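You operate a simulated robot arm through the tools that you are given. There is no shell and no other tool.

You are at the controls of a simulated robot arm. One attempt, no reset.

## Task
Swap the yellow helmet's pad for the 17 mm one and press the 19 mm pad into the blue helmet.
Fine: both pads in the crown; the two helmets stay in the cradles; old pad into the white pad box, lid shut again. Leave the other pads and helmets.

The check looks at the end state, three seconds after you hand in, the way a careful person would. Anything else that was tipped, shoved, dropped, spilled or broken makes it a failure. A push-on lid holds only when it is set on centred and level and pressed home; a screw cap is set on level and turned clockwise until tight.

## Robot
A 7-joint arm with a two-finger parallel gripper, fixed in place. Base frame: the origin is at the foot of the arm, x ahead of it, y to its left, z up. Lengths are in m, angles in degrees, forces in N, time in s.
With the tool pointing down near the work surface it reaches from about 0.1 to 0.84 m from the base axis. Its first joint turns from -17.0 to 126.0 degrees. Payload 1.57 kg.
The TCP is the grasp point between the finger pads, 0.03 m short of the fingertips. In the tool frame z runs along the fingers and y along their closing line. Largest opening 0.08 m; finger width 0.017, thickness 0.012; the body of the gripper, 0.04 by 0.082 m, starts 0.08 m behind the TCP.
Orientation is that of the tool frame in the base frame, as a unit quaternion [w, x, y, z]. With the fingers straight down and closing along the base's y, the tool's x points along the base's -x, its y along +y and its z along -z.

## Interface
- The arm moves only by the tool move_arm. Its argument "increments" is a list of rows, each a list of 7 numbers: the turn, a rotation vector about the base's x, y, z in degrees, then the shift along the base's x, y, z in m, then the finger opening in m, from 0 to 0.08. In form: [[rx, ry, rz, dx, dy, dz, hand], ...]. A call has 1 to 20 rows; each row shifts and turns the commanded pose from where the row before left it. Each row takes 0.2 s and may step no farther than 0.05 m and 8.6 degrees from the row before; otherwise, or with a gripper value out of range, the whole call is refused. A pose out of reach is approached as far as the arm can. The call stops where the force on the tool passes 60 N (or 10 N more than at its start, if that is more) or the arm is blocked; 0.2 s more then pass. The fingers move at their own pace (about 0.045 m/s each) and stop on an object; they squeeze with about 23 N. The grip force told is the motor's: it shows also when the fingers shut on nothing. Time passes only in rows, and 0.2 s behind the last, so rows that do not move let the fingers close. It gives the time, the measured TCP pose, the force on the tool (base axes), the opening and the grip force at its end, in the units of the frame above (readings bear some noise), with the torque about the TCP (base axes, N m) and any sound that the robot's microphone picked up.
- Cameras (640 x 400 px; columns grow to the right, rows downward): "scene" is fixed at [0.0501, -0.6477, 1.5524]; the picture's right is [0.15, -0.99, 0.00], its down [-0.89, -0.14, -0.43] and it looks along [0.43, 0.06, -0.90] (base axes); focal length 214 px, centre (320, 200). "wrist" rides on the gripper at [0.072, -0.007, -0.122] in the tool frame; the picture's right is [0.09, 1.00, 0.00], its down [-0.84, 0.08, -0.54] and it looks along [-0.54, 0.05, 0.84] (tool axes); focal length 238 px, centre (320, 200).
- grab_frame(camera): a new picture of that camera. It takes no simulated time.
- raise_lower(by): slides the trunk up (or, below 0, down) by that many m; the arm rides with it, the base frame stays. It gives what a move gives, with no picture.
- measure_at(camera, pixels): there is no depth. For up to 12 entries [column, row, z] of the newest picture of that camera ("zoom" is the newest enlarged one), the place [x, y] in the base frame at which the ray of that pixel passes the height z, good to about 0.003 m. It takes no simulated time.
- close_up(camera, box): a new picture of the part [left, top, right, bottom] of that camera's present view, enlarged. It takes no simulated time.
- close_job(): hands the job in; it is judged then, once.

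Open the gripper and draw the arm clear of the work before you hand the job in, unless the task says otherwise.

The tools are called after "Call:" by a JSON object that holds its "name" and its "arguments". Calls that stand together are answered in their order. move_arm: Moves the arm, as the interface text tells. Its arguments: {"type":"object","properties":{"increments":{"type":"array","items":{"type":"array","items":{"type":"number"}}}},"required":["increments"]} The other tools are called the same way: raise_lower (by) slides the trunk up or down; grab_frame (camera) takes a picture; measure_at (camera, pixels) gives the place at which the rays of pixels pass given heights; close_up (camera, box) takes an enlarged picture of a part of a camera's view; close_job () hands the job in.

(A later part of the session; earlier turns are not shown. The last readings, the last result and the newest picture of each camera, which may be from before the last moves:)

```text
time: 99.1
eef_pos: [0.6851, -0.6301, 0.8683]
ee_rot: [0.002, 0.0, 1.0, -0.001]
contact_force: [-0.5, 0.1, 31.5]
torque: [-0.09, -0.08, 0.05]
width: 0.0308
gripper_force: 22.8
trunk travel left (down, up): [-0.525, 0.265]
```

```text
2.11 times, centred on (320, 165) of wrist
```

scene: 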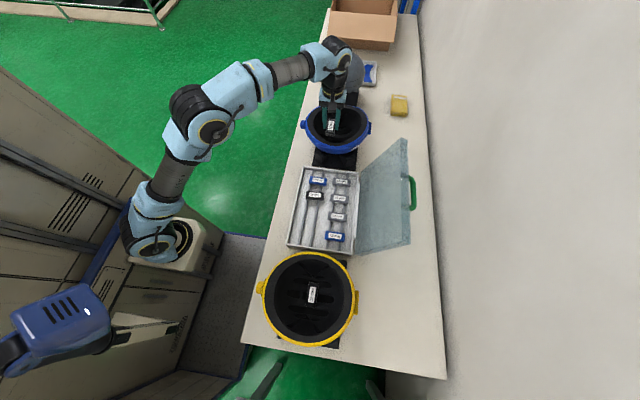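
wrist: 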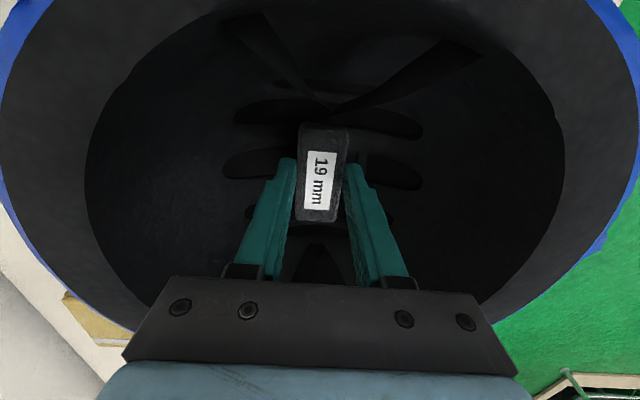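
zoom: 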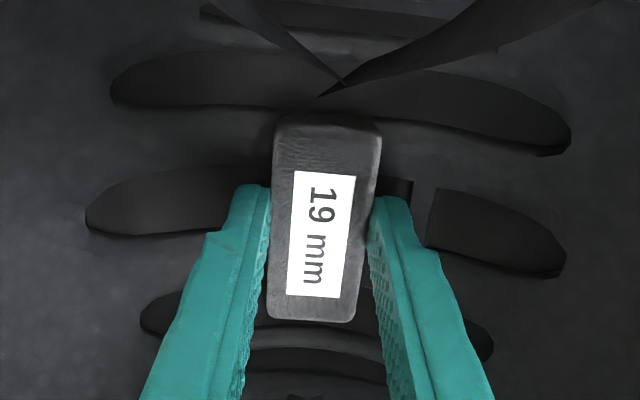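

Seated with 31 N. I open the fingers and look.

Call:
{"name": "move_arm", "arguments": {"increments": [[0, 0, 0, 0, 0, 0, 0.036], [0, 0, 0, 0, 0, 0, 0.044], [0, 0, 0, 0, 0, 0, 0.044], [0, 0, 0, 0, 0, 0, 0.044]]}}

Call:
{"name": "close_up", "arguments": {"camera": "wrist", "box": [200, 70, 440, 260]}}

```text
time: 100.1
eef_pos: [0.6856, -0.6303, 0.8648]
ee_rot: [0.0, 0.0, 1.0, 0.0]
contact_force: [-0.2, -0.4, 0.0]
torque: [0.01, -0.03, -0.04]
width: 0.0438
gripper_force: 0.1
trunk travel left (down, up): [-0.525, 0.265]
```

```text
2.11 times, centred on (320, 165) of wrist
```

zoom: 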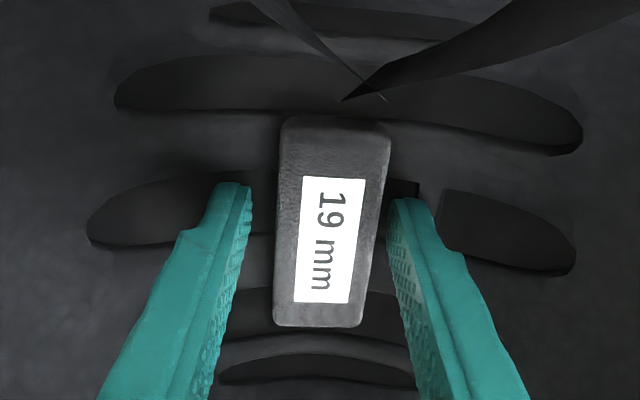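

The 19 mm pad stays seated. As before I rise, close the fingers, and press on its top to seat it.

Call:
{"name": "move_arm", "arguments": {"increments": [[0, 0, 0, 0, 0, 0.02, 0.044], [0, 0, 0, 0, 0, 0.03, 0.044], [0, 0, 0, 0, 0, 0, 0.0], [0, 0, 0, 0, 0, 0, 0.0], [0, 0, 0, 0, 0, 0, 0.0], [0, 0, 0, 0, 0, -0.01, 0.0], [0, 0, 0, 0, 0, -0.015, 0.0], [0, 0, 0, 0, 0, 0, 0.0]]}}

Call:
{"name": "close_up", "arguments": {"camera": "wrist", "box": [200, 70, 440, 260]}}

```text
time: 101.9
eef_pos: [0.6845, -0.6324, 0.8885]
ee_rot: [0.001, 0.0, 1.0, 0.0]
contact_force: [0.2, -0.6, 0.5]
torque: [0.01, 0.02, 0.01]
width: 0.0002
gripper_force: 21.4
trunk travel left (down, up): [-0.525, 0.265]
```

```text
2.11 times, centred on (320, 165) of wrist
```

zoom: 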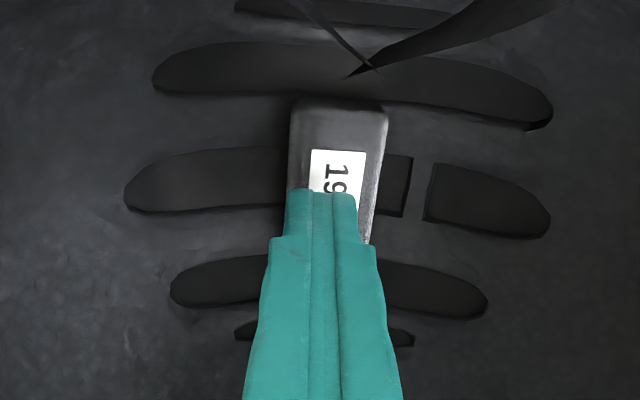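

The fingertips are over the pad (about 2 mm to -y of its centre, which I correct). I press down in small steps.

Call:
{"name": "move_arm", "arguments": {"increments": [[0, 0, 0, 0, 0.002, -0.004, 0.0], [0, 0, 0, 0, 0, -0.003, 0.0], [0, 0, 0, 0, 0, -0.002, 0.0], [0, 0, 0, 0, 0, 0, 0.0]]}}

```text
time: 102.9
eef_pos: [0.6861, -0.6303, 0.8811]
ee_rot: [0.0, 0.0, 1.0, 0.001]
contact_force: [0.4, -0.2, 0.0]
torque: [0.02, -0.01, 0.03]
width: 0.0
gripper_force: 21.8
trunk travel left (down, up): [-0.525, 0.265]
```

Not yet touching; further 2 mm steps.

Call:
{"name": "move_arm", "arguments": {"increments": [[0, 0, 0, 0, 0, -0.002, 0.0], [0, 0, 0, 0, 0, -0.002, 0.0], [0, 0, 0, 0, 0, 0, 0.0]]}}

```text
time: 103.7
eef_pos: [0.6859, -0.6299, 0.8802]
ee_rot: [0.002, 0.001, 1.0, -0.002]
contact_force: [-0.8, -1.0, 19.9]
torque: [-0.11, -0.05, 0.01]
width: 0.0001
gripper_force: 21.6
trunk travel left (down, up): [-0.525, 0.265]
```

Contact at 0.880 (20 N). I press 2 mm more to about 45 N, then lift off straight up.

Call:
{"name": "move_arm", "arguments": {"increments": [[0, 0, 0, 0, 0, -0.001, 0.0], [0, 0, 0, 0, 0, -0.001, 0.0], [0, 0, 0, 0, 0, 0, 0.0]]}}

Call:
{"name": "move_arm", "arguments": {"increments": [[0, 0, 0, 0, 0, 0.01, 0.0], [0, 0, 0, 0, 0, 0.03, 0.0], [0, 0, 0, 0, 0, 0.03, 0.0], [0, 0, 0, -0.02, 0.01, 0.03, 0.03]]}}

Call:
{"name": "grab_frame", "arguments": {"camera": "wrist"}}

Call:
{"name": "close_up", "arguments": {"camera": "wrist", "box": [180, 20, 440, 220]}}

```text
time: 104.5
eef_pos: [0.6859, -0.6295, 0.8797]
ee_rot: [0.002, 0.0, 1.0, -0.002]
contact_force: [-1.4, -2.9, 40.7]
torque: [-0.2, -0.1, -0.04]
width: 0.0
gripper_force: 21.2
trunk travel left (down, up): [-0.525, 0.265]
```

```text
time: 105.5
eef_pos: [0.6637, -0.6173, 0.9732]
ee_rot: [-0.002, 0.0, 1.0, 0.001]
contact_force: [0.8, 0.7, -0.3]
torque: [0.0, 0.03, -0.04]
width: 0.0299
gripper_force: 0.1
trunk travel left (down, up): [-0.525, 0.265]
```

```text
taken
```

wrist: 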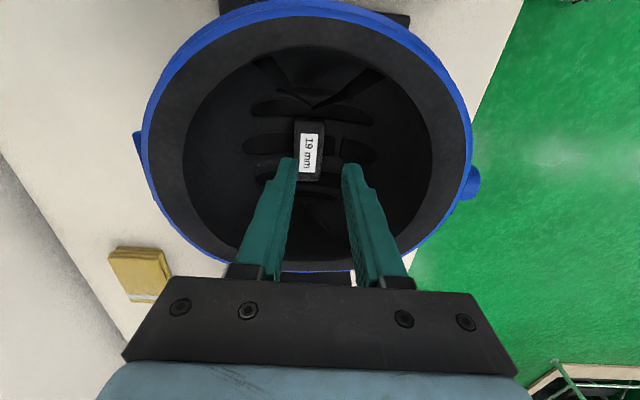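

```text
2.00 times, centred on (310, 120) of wrist
```

zoom: 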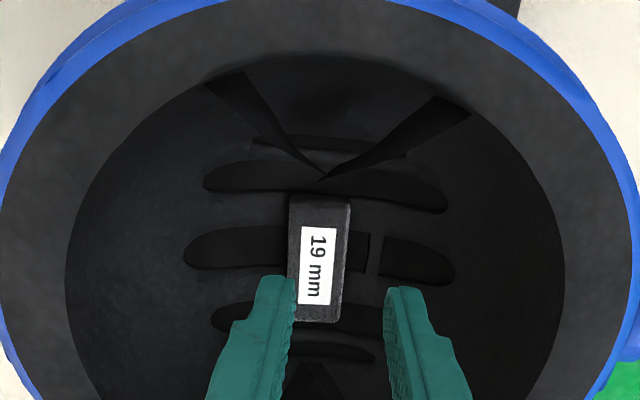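

The 19 mm pad sits in the blue crown as intended. To shut the lid I need reach at the open handle, so I raise the trunk fully (+0.265), which lifts the tool straight up out of the way.

Call:
{"name": "raise_lower", "arguments": {"by": 0.265}}

Call:
{"name": "close_up", "arguments": {"camera": "scene", "box": [270, 80, 460, 270]}}

```text
time: 108.2
eef_pos: [0.6625, -0.6181, 1.2393]
ee_rot: [0.0, 0.0, 1.0, -0.001]
contact_force: [0.6, 0.3, 0.5]
torque: [-0.01, 0.04, 0.02]
width: 0.0302
gripper_force: 0.1
trunk travel left (down, up): [-0.79, 0.0]
```

```text
2.11 times, centred on (365, 175) of scene
```

zoom: 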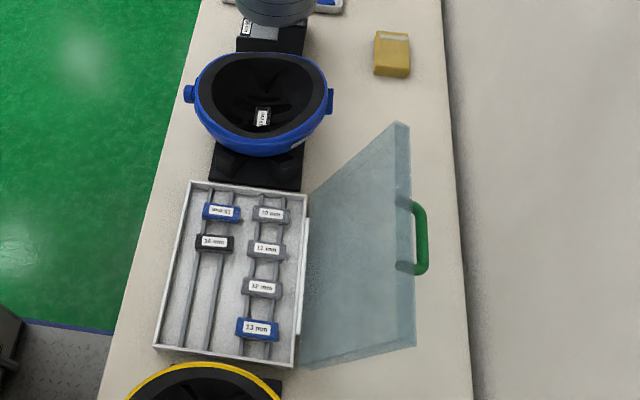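

The lid is still open at the same angle, and the pads are in order. I move over towards the handle at height, to (0.379,-0.76,1.15).

Call:
{"name": "move_arm", "arguments": {"increments": [[0, 0, 0, -0.0315, -0.0158, -0.01, 0.036], [0, 0, 0, -0.0315, -0.0158, -0.01, 0.036], [0, 0, 0, -0.0315, -0.0158, -0.01, 0.036], [0, 0, 0, -0.0315, -0.0158, -0.01, 0.036], [0, 0, 0, -0.0315, -0.0158, -0.01, 0.036], [0, 0, 0, -0.0315, -0.0158, -0.01, 0.036], [0, 0, 0, -0.0315, -0.0158, -0.01, 0.036], [0, 0, 0, -0.0315, -0.0158, -0.01, 0.036], [0, 0, 0, -0.0315, -0.0158, -0.01, 0.036]]}}

Call:
{"name": "grab_frame", "arguments": {"camera": "wrist"}}

Call:
{"name": "close_up", "arguments": {"camera": "scene", "box": [270, 80, 460, 270]}}

```text
time: 110.2
eef_pos: [0.3808, -0.7573, 1.1487]
ee_rot: [0.0, 0.0, 1.0, 0.0]
contact_force: [-0.3, 0.6, 0.5]
torque: [-0.04, 0.04, -0.03]
width: 0.036
gripper_force: 0.0
trunk travel left (down, up): [-0.79, 0.0]
```

```text
taken
```

wrist: 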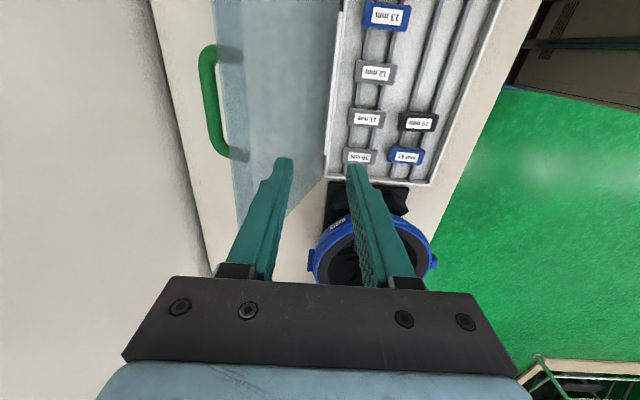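

```text
2.11 times, centred on (365, 175) of scene
```

zoom: 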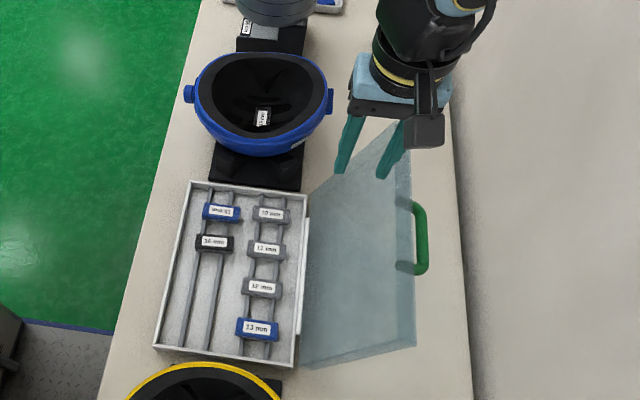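

The bar appears at wrist (207,100). I measure it at its expected height.

Call:
{"name": "measure_at", "arguments": {"camera": "wrist", "pixels": [[206, 100, 1.0], [206, 100, 1.01], [207, 60, 1.005], [213, 145, 1.005]]}}

Call:
{"name": "measure_at", "arguments": {"camera": "scene", "pixels": [[412.7, 192.5, 1.0], [412.7, 192.5, 1.01]]}}

```text
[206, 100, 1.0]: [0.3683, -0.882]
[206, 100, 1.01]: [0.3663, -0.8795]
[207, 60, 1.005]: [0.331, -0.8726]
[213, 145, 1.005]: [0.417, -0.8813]
```

```text
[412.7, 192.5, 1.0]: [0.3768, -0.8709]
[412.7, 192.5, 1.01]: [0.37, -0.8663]
```

The lid has fallen back to its stop (~112°), so the bar is beyond straight-down reach. Instead I will take the lid by its top edge near its -x end, where reach is fine; I look closely at that edge first.

Call:
{"name": "close_up", "arguments": {"camera": "wrist", "box": [170, 0, 350, 180]}}

Call:
{"name": "close_up", "arguments": {"camera": "scene", "box": [340, 130, 430, 270]}}

```text
2.22 times, centred on (260, 90) of wrist
```

zoom: 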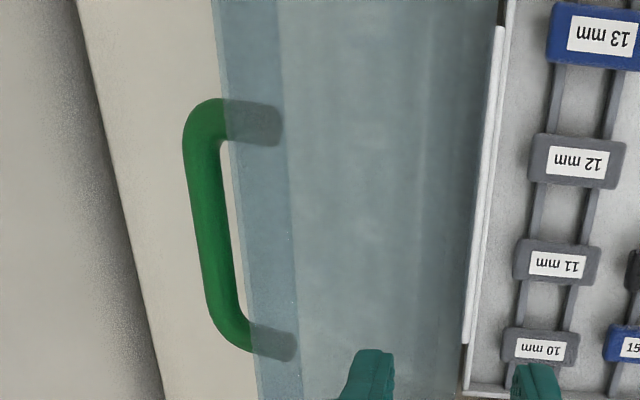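

```text
2.86 times, centred on (385, 200) of scene
```

zoom: 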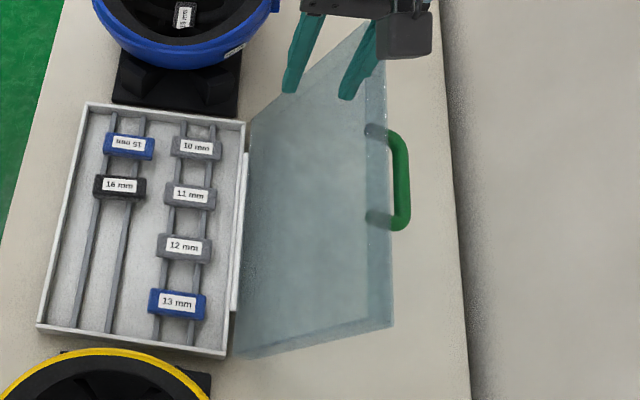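

The edge strip shows E (top-face edge, outer) at wrist (221.7,90) and S (skirt rim) at (246.9,90). I measure these with both cameras.

Call:
{"name": "measure_at", "arguments": {"camera": "wrist", "pixels": [[221.7, 90, 1.02], [221.7, 90, 1.035], [221.7, 90, 1.05], [246.9, 90, 1.03], [246.9, 90, 1.045], [246.9, 90, 1.06]]}}

Call:
{"name": "measure_at", "arguments": {"camera": "scene", "pixels": [[410.2, 243.7, 1.02], [410.2, 243.7, 1.035], [410.2, 243.7, 1.05], [400.7, 245.5, 1.03], [400.7, 245.5, 1.045], [400.7, 245.5, 1.06]]}}

```text
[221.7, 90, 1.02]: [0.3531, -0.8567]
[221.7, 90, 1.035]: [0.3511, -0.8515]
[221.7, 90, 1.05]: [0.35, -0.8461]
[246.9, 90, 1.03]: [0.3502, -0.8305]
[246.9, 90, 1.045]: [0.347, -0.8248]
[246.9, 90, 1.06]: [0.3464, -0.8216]
```

```text
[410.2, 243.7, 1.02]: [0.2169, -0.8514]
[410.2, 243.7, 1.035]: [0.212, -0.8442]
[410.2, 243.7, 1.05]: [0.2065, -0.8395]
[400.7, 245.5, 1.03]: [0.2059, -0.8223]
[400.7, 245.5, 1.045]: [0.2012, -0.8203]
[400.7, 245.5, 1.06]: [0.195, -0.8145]
```

The model fits: E at (y -0.850, z 1.035), S at (y -0.8225, z 1.046). I go above the edge at x=0.28, y=-0.837 with the fingers open 0.06.

Call:
{"name": "move_arm", "arguments": {"increments": [[0, 0, 0, -0.025, -0.02, 0.0, 0.06], [0, 0, 0, -0.025, -0.02, 0.0, 0.06], [0, 0, 0, -0.025, -0.02, 0.0, 0.06], [0, 0, 0, -0.0255, -0.02, 0.0, 0.06], [0, 0, 0, 0, 0, -0.03, 0.06], [0, 0, 0, 0, 0, 0, 0.06]]}}

Call:
{"name": "grab_frame", "arguments": {"camera": "wrist"}}

Call:
{"name": "close_up", "arguments": {"camera": "scene", "box": [340, 130, 430, 270]}}

```text
time: 111.6
eef_pos: [0.2774, -0.8434, 1.12]
ee_rot: [-0.001, 0.001, 1.0, 0.0]
contact_force: [0.5, 0.0, 0.1]
torque: [0.01, 0.0, 0.0]
width: 0.0598
gripper_force: 0.0
trunk travel left (down, up): [-0.79, 0.0]
```

```text
taken
```

wrist: 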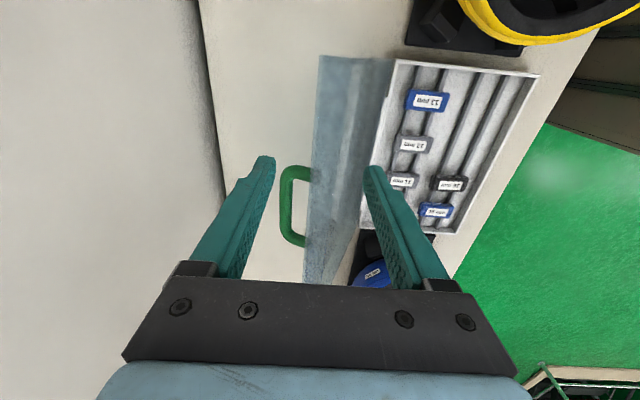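

```text
2.86 times, centred on (385, 200) of scene
```

zoom: 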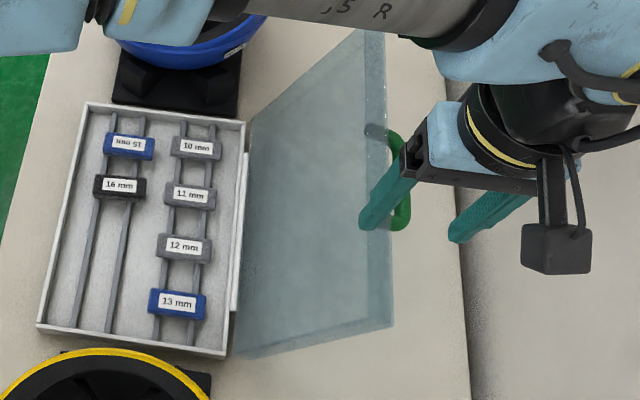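

I enlarge the view to see the lid edge between the fingers.

Call:
{"name": "close_up", "arguments": {"camera": "wrist", "box": [240, 50, 420, 200]}}

Call:
{"name": "measure_at", "arguments": {"camera": "wrist", "pixels": [[313, 130, 1.035], [319, 57, 1.035], [343, 130, 1.046]]}}

```text
2.67 times, centred on (330, 125) of wrist
```

zoom: 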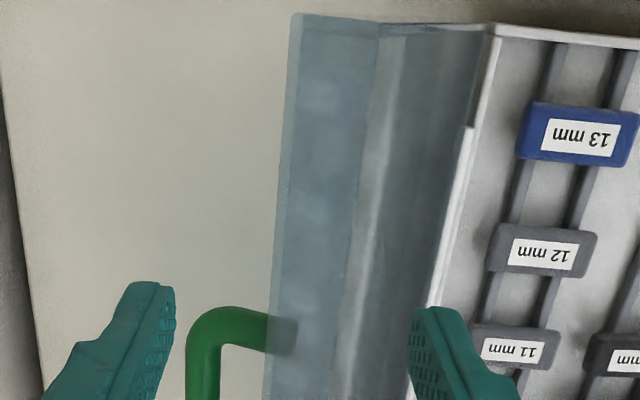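

```text
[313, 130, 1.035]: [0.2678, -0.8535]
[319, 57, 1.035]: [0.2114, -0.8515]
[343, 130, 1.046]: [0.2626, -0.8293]
```

E is at y≈-0.851, S at ≈-0.829, midway -0.840; the handle's leg is 3 cm away in x. I centre and descend so the tips pass about 15 mm below the edge.

Call:
{"name": "move_arm", "arguments": {"increments": [[0, 0, 0, 0, 0.003, -0.02, 0.06], [0, 0, 0, 0, 0, -0.02, 0.06], [0, 0, 0, 0, 0, -0.02, 0.06], [0, 0, 0, 0, 0, -0.01, 0.06], [0, 0, 0, 0, 0, 0, 0.06]]}}

Call:
{"name": "grab_frame", "arguments": {"camera": "wrist"}}

Call:
{"name": "close_up", "arguments": {"camera": "wrist", "box": [220, 80, 420, 240]}}

```text
time: 112.8
eef_pos: [0.2778, -0.8377, 1.0498]
ee_rot: [-0.001, -0.001, 1.0, 0.0]
contact_force: [0.5, 0.7, 0.8]
torque: [0.02, 0.02, 0.02]
width: 0.0598
gripper_force: 0.1
trunk travel left (down, up): [-0.79, 0.0]
```

```text
taken
```

wrist: 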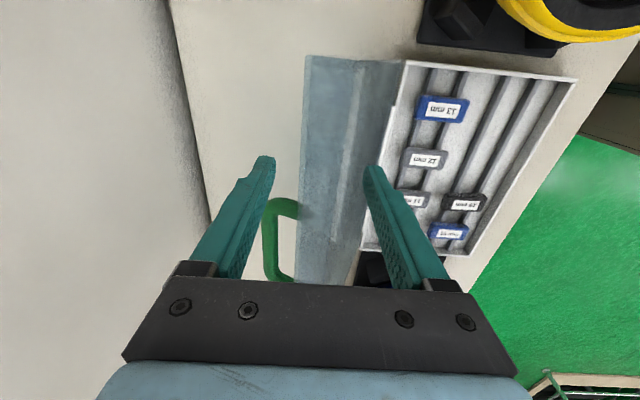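

```text
2.50 times, centred on (320, 160) of wrist
```

zoom: 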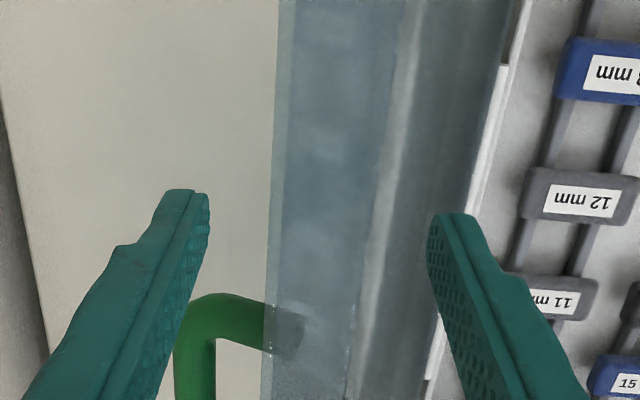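

The lid edge lies between the fingers, with the handle clear. I narrow to 0.05 and move along the arc, so the -y finger pushes the lid upright (to about 91°).

Call:
{"name": "move_arm", "arguments": {"increments": [[0, 0, 0, 0, 0.006, 0.0005, 0.05], [0, 0, 0, 0, 0.006, 0.0007, 0.05], [0, 0, 0, 0, 0.0076, 0.0036, 0.05], [0, 0, 0, 0, 0.0077, 0.0035, 0.05], [0, 0, 0, 0, 0.0079, 0.003, 0.05], [0, 0, 0, 0, 0.0079, 0.003, 0.05], [0, 0, 0, 0, 0, 0, 0.05]]}}

Call:
{"name": "close_up", "arguments": {"camera": "wrist", "box": [220, 80, 420, 240]}}

Call:
{"name": "close_up", "arguments": {"camera": "scene", "box": [340, 130, 430, 270]}}

```text
time: 114.4
eef_pos: [0.2789, -0.7937, 1.0625]
ee_rot: [0.0, 0.001, 1.0, -0.001]
contact_force: [0.1, -0.6, -0.1]
torque: [-0.02, 0.02, 0.0]
width: 0.051
gripper_force: 0.1
trunk travel left (down, up): [-0.79, 0.0]
```

```text
2.50 times, centred on (320, 160) of wrist
```

zoom: 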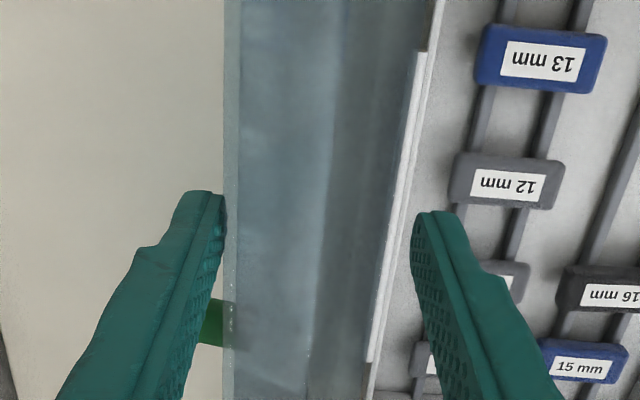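

```text
2.86 times, centred on (385, 200) of scene
```

zoom: 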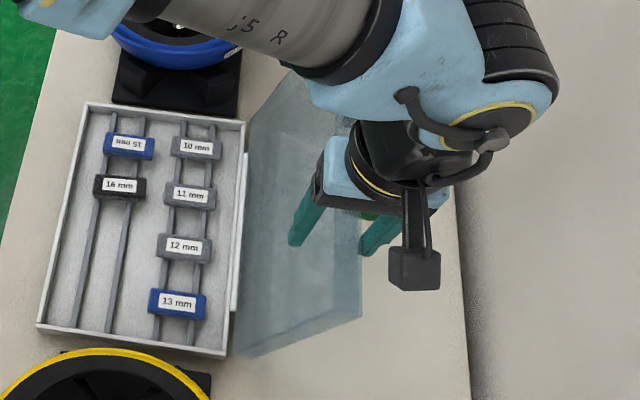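

The lid follows the -y finger (reaction only ~0.6 N). I continue to about 92°.

Call:
{"name": "move_arm", "arguments": {"increments": [[0, 0, 0, 0, 0.0081, 0.0027, 0.05], [0, 0, 0, 0, 0.0081, 0.0025, 0.05], [0, 0, 0, 0, 0.0082, 0.002, 0.05], [0, 0, 0, 0, 0.0082, 0.0018, 0.05], [0, 0, 0, 0, 0.0082, 0.0014, 0.05], [0, 0, 0, 0, 0.0065, 0.001, 0.05], [0, 0, 0, 0, 0, 0, 0.05]]}}

Call:
{"name": "close_up", "arguments": {"camera": "wrist", "box": [220, 80, 420, 240]}}

Call:
{"name": "close_up", "arguments": {"camera": "scene", "box": [320, 130, 430, 270]}}

```text
time: 116.0
eef_pos: [0.2788, -0.7457, 1.0754]
ee_rot: [0.001, 0.001, 1.0, 0.0]
contact_force: [0.4, 0.1, 0.3]
torque: [-0.01, 0.01, 0.02]
width: 0.0507
gripper_force: 0.0
trunk travel left (down, up): [-0.79, 0.0]
```

```text
2.50 times, centred on (320, 160) of wrist
```

zoom: 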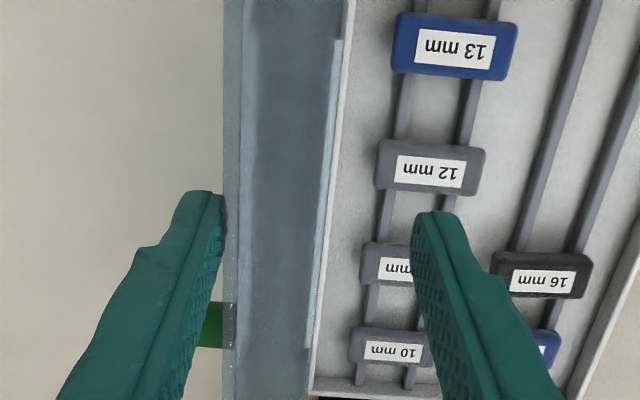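

```text
2.86 times, centred on (375, 200) of scene
```

zoom: 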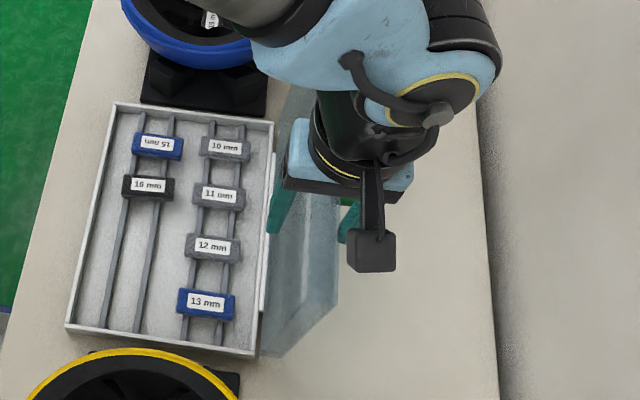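

The lid is about vertical, leaning on the -y finger. I close the fingers to clamp the lid's edge between its top face and skirt rim.

Call:
{"name": "move_arm", "arguments": {"increments": [[0, 0, 0, 0, 0, 0, 0.04], [0, 0, 0, 0, -0.001, 0, 0.03], [0, 0, 0, 0, -0.001, 0, 0.02], [0, 0, 0, 0, 0, 0, 0.01], [0, 0, 0, 0, 0, 0, 0.0], [0, 0, 0, 0, 0, 0, 0.0]]}}

Call:
{"name": "close_up", "arguments": {"camera": "wrist", "box": [220, 80, 420, 240]}}

Call:
{"name": "grab_frame", "arguments": {"camera": "scene"}}

```text
time: 117.4
eef_pos: [0.2794, -0.747, 1.0763]
ee_rot: [0.001, 0.0, 1.0, -0.001]
contact_force: [-0.1, -1.9, -2.0]
torque: [-0.63, -0.01, 0.33]
width: 0.0256
gripper_force: 36.7
trunk travel left (down, up): [-0.79, 0.0]
```

```text
2.50 times, centred on (320, 160) of wrist
```

zoom: 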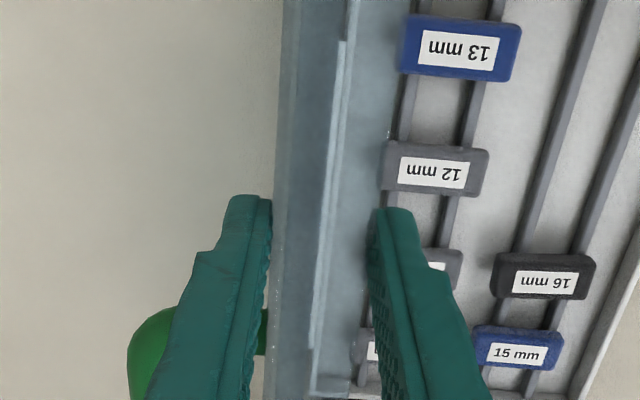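

```text
taken
```

scene: 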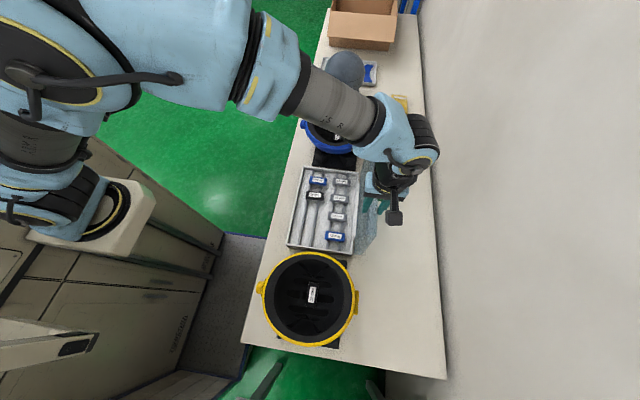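

The edge is clamped (width 0.0256). I now swing the lid about the hinge with the tool turning along, first 12°, and check the forces.

Call:
{"name": "move_arm", "arguments": {"increments": [[-2, 0, 0, 0, 0.009, 0.0, 0.0], [-2, 0, 0, 0, 0.0089, -0.0002, 0.0], [-2, 0, 0, 0, 0.0089, -0.0006, 0.0], [-2, 0, 0, 0, 0.0089, -0.0008, 0.0], [-2, 0, 0, 0, 0.0089, -0.0012, 0.0], [-2, 0, 0, 0, 0.0088, -0.0015, 0.0], [0, 0, 0, 0, 0, 0, 0.0]]}}

Call:
{"name": "grab_frame", "arguments": {"camera": "wrist"}}

Call:
{"name": "grab_frame", "arguments": {"camera": "scene"}}

```text
time: 119.0
eef_pos: [0.2764, -0.6936, 1.0728]
ee_rot: [-0.001, 0.001, 0.994, -0.105]
contact_force: [-2.0, -2.2, 3.1]
torque: [-0.72, 0.21, 0.3]
width: 0.0258
gripper_force: 37.2
trunk travel left (down, up): [-0.79, 0.0]
```

```text
taken
```

wrist: 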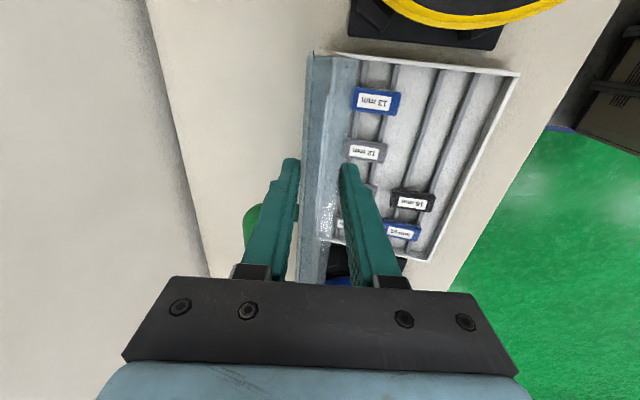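

```text
taken
```

scene: 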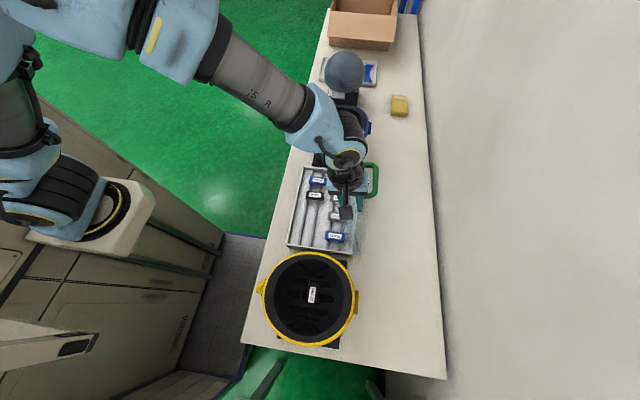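

Forces stay small and the lid follows. I continue another 20°.

Call:
{"name": "move_arm", "arguments": {"increments": [[-2, 0, 0, 0, 0.0088, -0.0018, 0.0], [-2, 0, 0, 0, 0.0087, -0.0021, 0.0], [-2, 0, 0, 0, 0.0086, -0.0025, 0.0], [-2, 0, 0, 0, 0.0085, -0.0027, 0.0], [-2, 0, 0, 0, 0.0084, -0.003, 0.0], [-2, 0, 0, 0, 0.0084, -0.0033, 0.0], [-2, 0, 0, 0, 0.0082, -0.0036, 0.0], [-2, 0, 0, 0, 0.008, -0.0039, 0.0], [-2, 0, 0, 0, 0.0079, -0.0041, 0.0], [-2, 0, 0, 0, 0.0078, -0.0044, 0.0], [0, 0, 0, 0, 0, 0, 0.0]]}}

Call:
{"name": "grab_frame", "arguments": {"camera": "wrist"}}

Call:
{"name": "grab_frame", "arguments": {"camera": "scene"}}

```text
time: 121.4
eef_pos: [0.2786, -0.6112, 1.0398]
ee_rot: [0.001, 0.0, 0.961, -0.276]
contact_force: [-6.2, 9.2, 20.2]
torque: [-0.55, 0.05, 0.27]
width: 0.0262
gripper_force: 37.0
trunk travel left (down, up): [-0.79, 0.0]
```

```text
taken
```

wrist: 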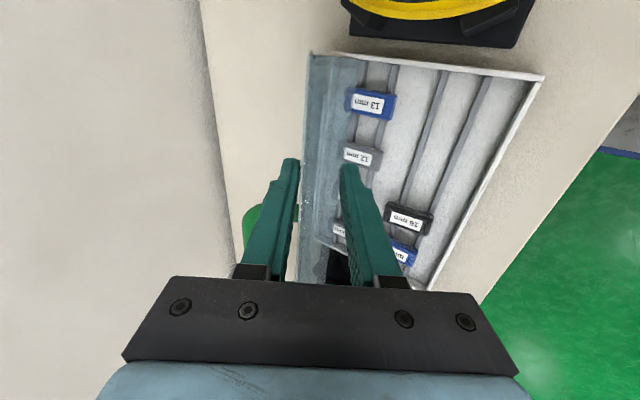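

```text
taken
```

scene: 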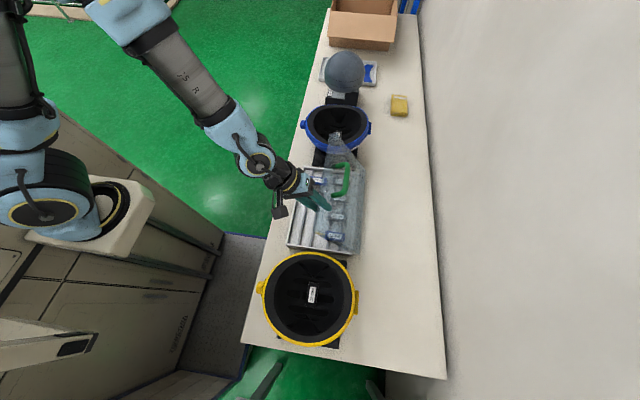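

A radial push of ~22 N shows my arc radius is about 2–3 mm short. I ease outward and continue another 16°.

Call:
{"name": "move_arm", "arguments": {"increments": [[0, 0, 0, 0, 0.0014, 0.0024, 0.0], [-2, 0, 0, 0, 0.0077, -0.0047, 0.0], [-2, 0, 0, 0, 0.0075, -0.005, 0.0], [-2, 0, 0, 0, 0.0073, -0.0053, 0.0], [-2, 0, 0, 0, 0.0071, -0.0055, 0.0], [0, 0, 0, 0, 0, 0, 0.0]]}}

```text
time: 122.8
eef_pos: [0.2786, -0.5818, 1.0207]
ee_rot: [0.0, 0.0, 0.94, -0.341]
contact_force: [-5.7, -21.1, -22.1]
torque: [-0.64, 0.4, 0.04]
width: 0.0261
gripper_force: 37.3
trunk travel left (down, up): [-0.79, 0.0]
```

Now the push is inward by ~30 N, so I overshot; I ease back about 1.6 mm inward.

Call:
{"name": "move_arm", "arguments": {"increments": [[0, 0, 0, 0, -0.001, -0.0013, 0.0], [0, 0, 0, 0, 0, 0, 0.0]]}}

```text
time: 123.4
eef_pos: [0.2784, -0.5814, 1.0195]
ee_rot: [0.001, 0.001, 0.94, -0.342]
contact_force: [-3.3, -3.3, 0.7]
torque: [-0.74, 0.36, -0.07]
width: 0.026
gripper_force: 37.3
trunk travel left (down, up): [-0.79, 0.0]
```

Balanced again. I continue with the same arc, 12° more.

Call:
{"name": "move_arm", "arguments": {"increments": [[-2, 0, 0, 0, 0.0069, -0.0057, 0.0], [-2, 0, 0, 0, 0.0067, -0.0059, 0.0], [-2, 0, 0, 0, 0.0064, -0.0062, 0.0], [-2, 0, 0, 0, 0.0063, -0.0064, 0.0], [-2, 0, 0, 0, 0.006, -0.0066, 0.0], [-2, 0, 0, 0, 0.0059, -0.0068, 0.0], [0, 0, 0, 0, 0, 0, 0.0]]}}

Call:
{"name": "grab_frame", "arguments": {"camera": "wrist"}}

Call:
{"name": "grab_frame", "arguments": {"camera": "scene"}}

```text
time: 125.0
eef_pos: [0.2843, -0.5556, 0.9793]
ee_rot: [0.0, 0.001, 0.899, -0.439]
contact_force: [-18.4, 19.5, 22.2]
torque: [-1.09, 0.47, -0.07]
width: 0.0262
gripper_force: 37.3
out of reach, approached as far as the arm can: row 4, 5, 6
trunk travel left (down, up): [-0.79, 0.0]
```

```text
taken
```

wrist: 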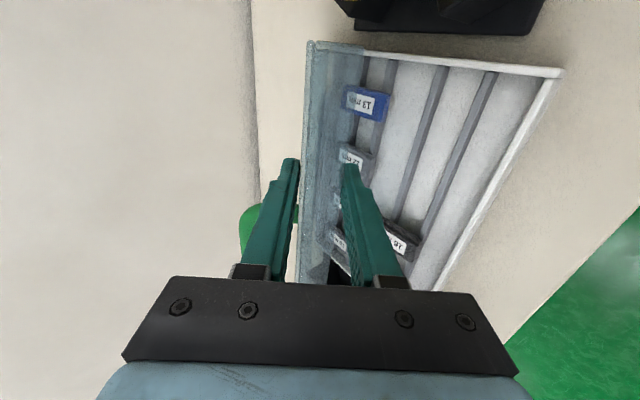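

```text
taken
```

scene: 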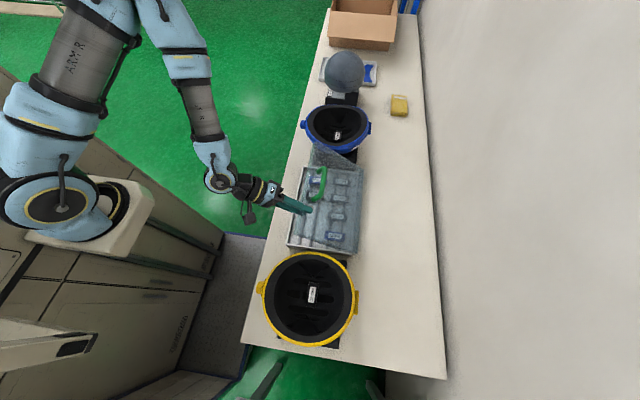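

The arm reaches its limit at this tilt (52°), with the lid now about 37° open. I open the fingers a little so the lid just rests on the lower finger, then I can lower it without turning further.

Call:
{"name": "move_arm", "arguments": {"increments": [[0, 0, 0, 0, 0, 0, 0.03], [0, 0, 0, 0, 0, 0, 0.036], [0, 0, 0, 0, 0, 0, 0.036], [0, 0, 0, 0, 0, 0, 0.036]]}}

Call:
{"name": "grab_frame", "arguments": {"camera": "wrist"}}

Call:
{"name": "close_up", "arguments": {"camera": "scene", "box": [230, 130, 400, 270]}}

```text
time: 126.0
eef_pos: [0.2859, -0.5561, 0.9782]
ee_rot: [0.0, 0.0, 0.899, -0.438]
contact_force: [0.5, -0.2, 0.0]
torque: [0.0, -0.02, 0.0]
width: 0.0364
gripper_force: 0.0
trunk travel left (down, up): [-0.79, 0.0]
```

```text
taken
```

wrist: 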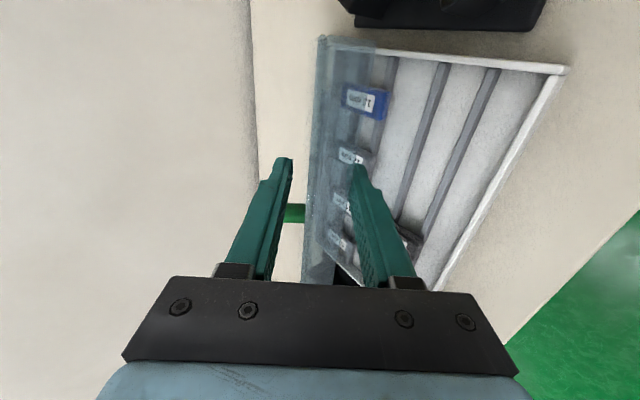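

```text
2.86 times, centred on (315, 200) of scene
```

zoom: 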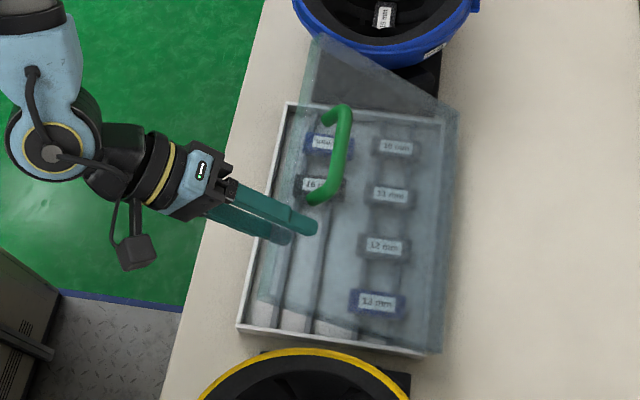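

The lid rests on the lower finger with almost no load. I now reduce the tilt to 30° and open to 0.08 while keeping the skirt rim supported by the lower finger, so I can lower it further within reach.

Call:
{"name": "move_arm", "arguments": {"increments": [[4.4, 0, 0, 0, -0.0039, 0.0029, 0.045], [4.4, 0, 0, 0, -0.0039, 0.0029, 0.054], [4.4, 0, 0, 0, -0.0039, 0.0029, 0.063], [4.4, 0, 0, 0, -0.0038, 0.0029, 0.072], [4.4, 0, 0, 0, -0.0038, 0.0028, 0.08], [0, 0, 0, 0, 0, 0, 0.08]]}}

Call:
{"name": "grab_frame", "arguments": {"camera": "wrist"}}

Call:
{"name": "close_up", "arguments": {"camera": "scene", "box": [230, 130, 400, 270]}}

```text
time: 127.4
eef_pos: [0.2836, -0.5741, 0.9935]
ee_rot: [0.0, 0.0, 0.966, -0.259]
contact_force: [-0.4, 1.1, -0.8]
torque: [0.03, 0.0, 0.02]
width: 0.0798
gripper_force: 0.1
trunk travel left (down, up): [-0.79, 0.0]
```

```text
taken
```

wrist: 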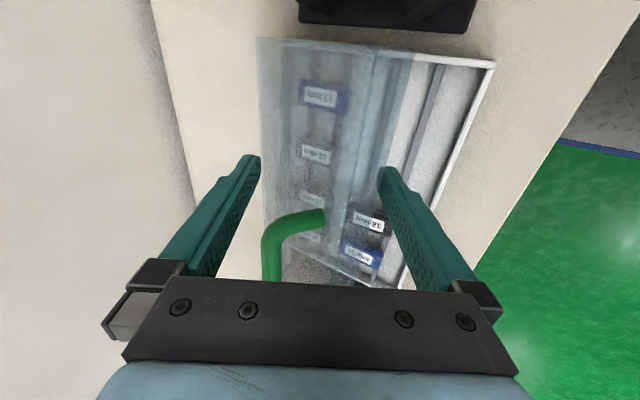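

```text
2.86 times, centred on (315, 200) of scene
```

zoom: 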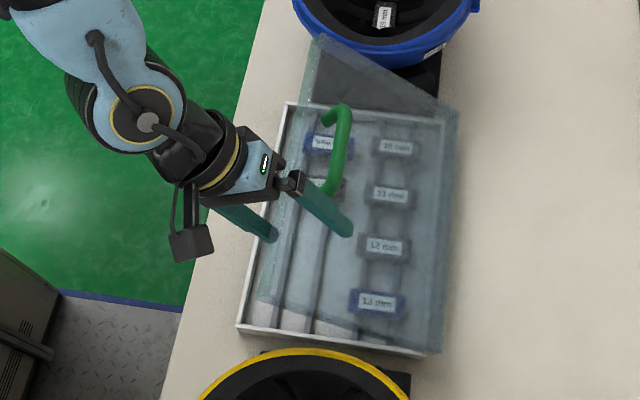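

The lid is supported by the lower finger. I lower it along the arc at constant tilt, first 8°.

Call:
{"name": "move_arm", "arguments": {"increments": [[0, 0, 0, 0, 0.0047, -0.007, 0.08], [0, 0, 0, 0, 0.0047, -0.007, 0.08], [0, 0, 0, 0, 0.0042, -0.0073, 0.08], [0, 0, 0, 0, 0.0042, -0.0073, 0.08], [0, 0, 0, 0, 0, 0, 0.08]]}}

Call:
{"name": "grab_frame", "arguments": {"camera": "wrist"}}

Call:
{"name": "close_up", "arguments": {"camera": "scene", "box": [230, 130, 400, 270]}}

```text
time: 128.6
eef_pos: [0.2848, -0.5577, 0.9644]
ee_rot: [0.0, 0.0, 0.966, -0.259]
contact_force: [0.3, 0.8, -1.1]
torque: [0.0, 0.03, 0.0]
width: 0.0801
gripper_force: 0.1
trunk travel left (down, up): [-0.79, 0.0]
```

```text
taken
```

wrist: 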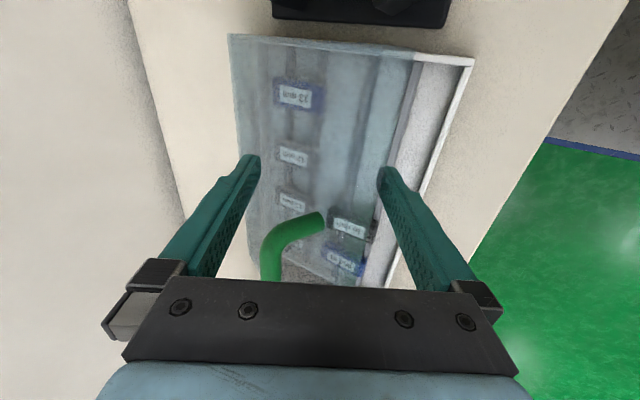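

```text
2.86 times, centred on (315, 200) of scene
```

zoom: 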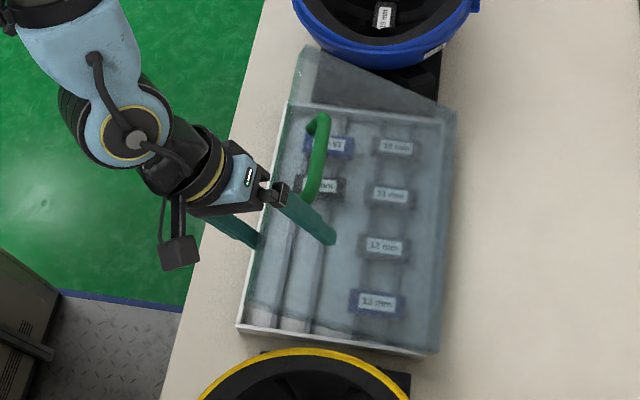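

The lid follows the finger down smoothly. I continue to about 20°.

Call:
{"name": "move_arm", "arguments": {"increments": [[0, 0, 0, 0, 0.0037, -0.0075, 0.08], [0, 0, 0, 0, 0.0037, -0.0076, 0.08], [0, 0, 0, 0, 0.0032, -0.0078, 0.08], [0, 0, 0, 0, 0.0031, -0.0078, 0.08], [0, 0, 0, 0, 0, 0, 0.08]]}}

Call:
{"name": "grab_frame", "arguments": {"camera": "wrist"}}

Call:
{"name": "close_up", "arguments": {"camera": "scene", "box": [230, 130, 400, 270]}}

```text
time: 129.8
eef_pos: [0.2847, -0.5451, 0.9336]
ee_rot: [0.0, 0.0, 0.966, -0.259]
contact_force: [-0.2, 1.8, -0.6]
torque: [0.08, 0.02, 0.02]
width: 0.0799
gripper_force: 0.1
trunk travel left (down, up): [-0.79, 0.0]
```

```text
taken
```

wrist: 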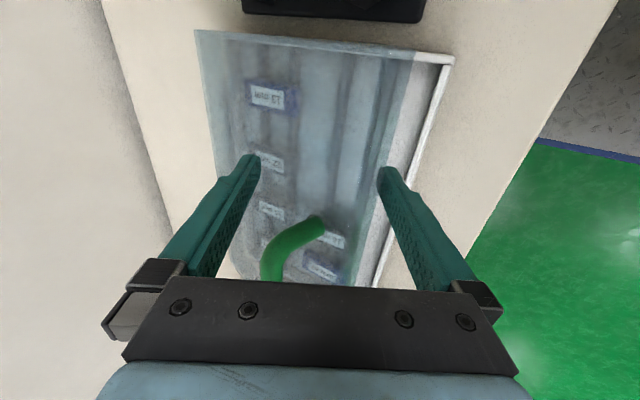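

```text
2.86 times, centred on (315, 200) of scene
```

zoom: 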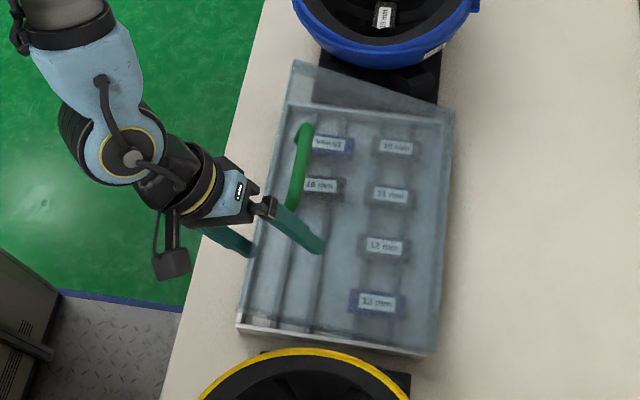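

Around 20° now, with ~2 N of lid load on the finger. I continue to 14° in small steps.

Call:
{"name": "move_arm", "arguments": {"increments": [[0, 0, 0, 0, 0.0026, -0.008, 0.08], [0, 0, 0, 0, 0.0026, -0.008, 0.08], [0, 0, 0, 0, 0.0021, -0.0081, 0.08], [0, 0, 0, 0, 0, 0, 0.08]]}}

Call:
{"name": "grab_frame", "arguments": {"camera": "wrist"}}

Call:
{"name": "close_up", "arguments": {"camera": "scene", "box": [230, 130, 400, 270]}}

```text
time: 130.8
eef_pos: [0.2843, -0.5374, 0.9076]
ee_rot: [0.0, 0.001, 0.966, -0.259]
contact_force: [0.1, -0.2, -0.8]
torque: [-0.02, 0.01, 0.0]
width: 0.0801
gripper_force: 0.1
trunk travel left (down, up): [-0.79, 0.0]
```

```text
taken
```

wrist: 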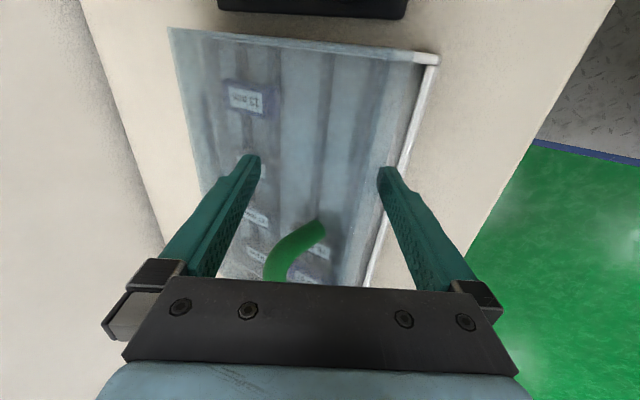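

```text
2.86 times, centred on (315, 200) of scene
```

zoom: 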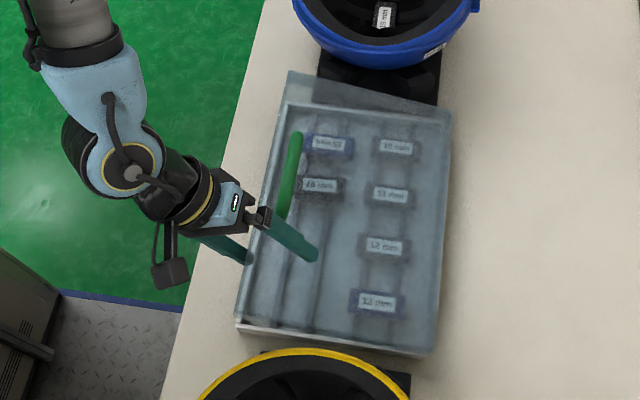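

About 13° now. I lower another ~4°.

Call:
{"name": "move_arm", "arguments": {"increments": [[0, 0, 0, 0, 0.0018, -0.0075, 0.08], [0, 0, 0, 0, 0.0012, -0.006, 0.08], [0, 0, 0, 0, 0, 0, 0.08]]}}

Call:
{"name": "grab_frame", "arguments": {"camera": "wrist"}}

Call:
{"name": "close_up", "arguments": {"camera": "scene", "box": [230, 130, 400, 270]}}

```text
time: 131.6
eef_pos: [0.2841, -0.535, 0.895]
ee_rot: [0.0, 0.0, 0.966, -0.258]
contact_force: [-0.6, 0.5, -1.4]
torque: [0.02, 0.02, 0.0]
width: 0.08
gripper_force: 0.1
trunk travel left (down, up): [-0.79, 0.0]
```

```text
taken
```

wrist: 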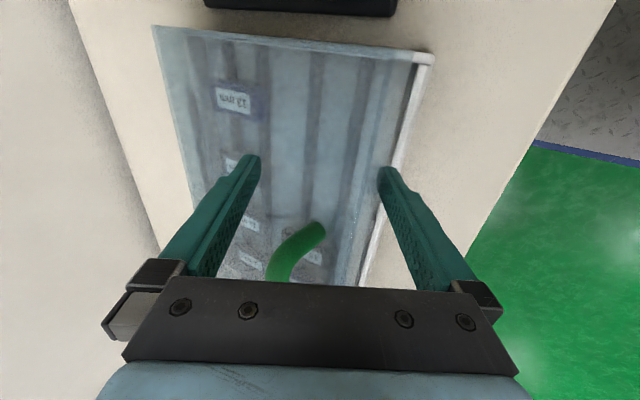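

```text
2.86 times, centred on (315, 200) of scene
```

zoom: 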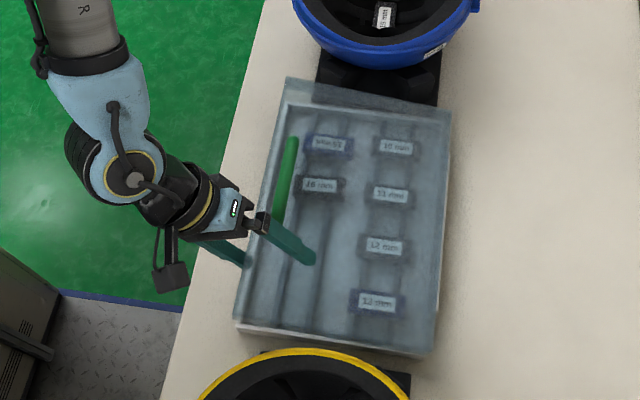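

About 10°. I let the last part down by moving the supporting finger outward and down in small steps, until the rim slips off the fingertip.

Call:
{"name": "move_arm", "arguments": {"increments": [[0, 0, 0, 0, 0.003, -0.0027, 0.08], [0, 0, 0, 0, 0.003, -0.0027, 0.08], [0, 0, 0, 0, 0.003, -0.0027, 0.08], [0, 0, 0, 0, 0, 0, 0.08]]}}

Call:
{"name": "grab_frame", "arguments": {"camera": "wrist"}}

Call:
{"name": "close_up", "arguments": {"camera": "scene", "box": [230, 130, 400, 270]}}

```text
time: 132.6
eef_pos: [0.2834, -0.5228, 0.888]
ee_rot: [0.0, 0.001, 0.966, -0.258]
contact_force: [-0.5, 1.0, -0.7]
torque: [-0.01, 0.02, -0.01]
width: 0.0798
gripper_force: 0.1
trunk travel left (down, up): [-0.79, 0.0]
```

```text
taken
```

wrist: 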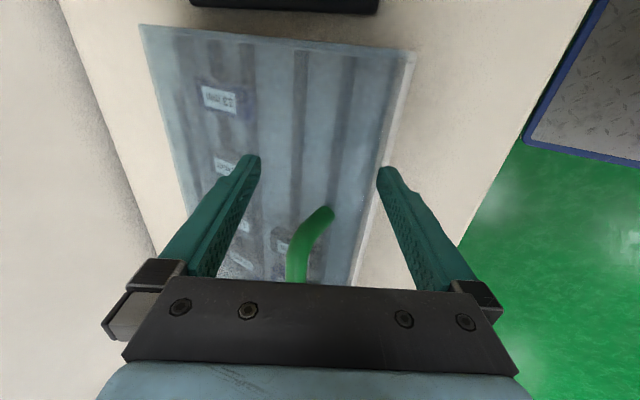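

```text
2.86 times, centred on (315, 200) of scene
```

zoom: 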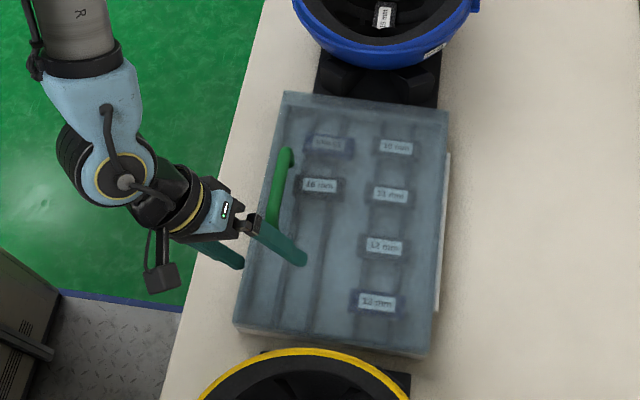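

The lid looks shut now. I move the finger clear in +y first, then up, and look.

Call:
{"name": "move_arm", "arguments": {"increments": [[0, 0, 0, 0, 0.005, 0.0, 0.08], [0, 0, 0, 0, 0.01, 0.0, 0.08], [0, 0, 0, 0, 0.01, 0.01, 0.08], [0, 0, 0, 0, 0.01, 0.03, 0.08], [5, 0, 0, 0, 0.0, 0.04, 0.08], [5, 0, 0, 0, 0.0, 0.04, 0.08], [5, 0, 0, 0, 0, 0.03, 0.08], [5, 0, 0, 0, 0, 0, 0.08], [5, 0, 0, 0, 0, 0, 0.08], [5, 0, 0, 0, 0, 0, 0.08]]}}

Call:
{"name": "grab_frame", "arguments": {"camera": "wrist"}}

Call:
{"name": "close_up", "arguments": {"camera": "scene", "box": [230, 130, 400, 270]}}

```text
time: 134.8
eef_pos: [0.2858, -0.4921, 1.0372]
ee_rot: [0.0, 0.0, 1.0, 0.001]
contact_force: [0.8, 0.2, 0.8]
torque: [-0.04, 0.01, 0.01]
width: 0.08
gripper_force: 0.1
out of reach, approached as far as the arm can: row 4
trunk travel left (down, up): [-0.79, 0.0]
```

```text
taken
```

wrist: 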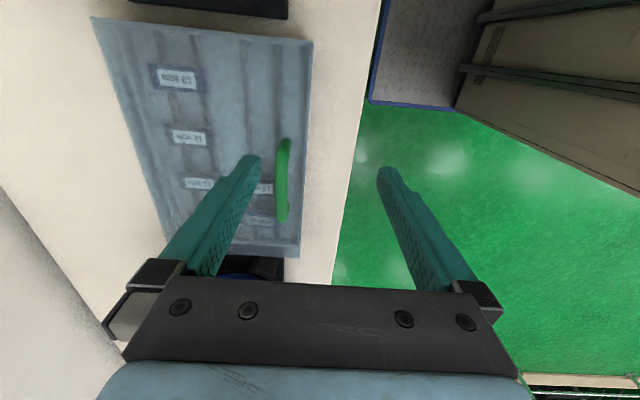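

```text
2.86 times, centred on (315, 200) of scene
```

zoom: 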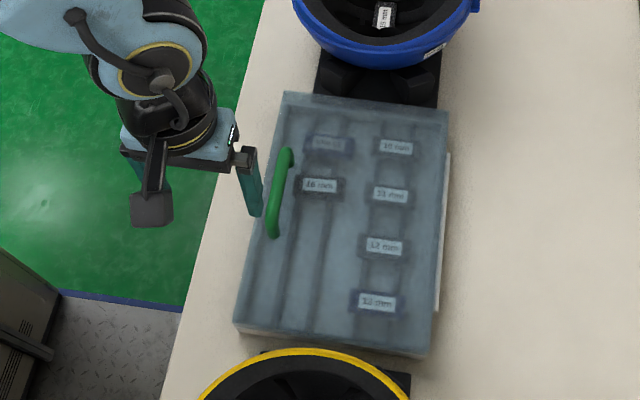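

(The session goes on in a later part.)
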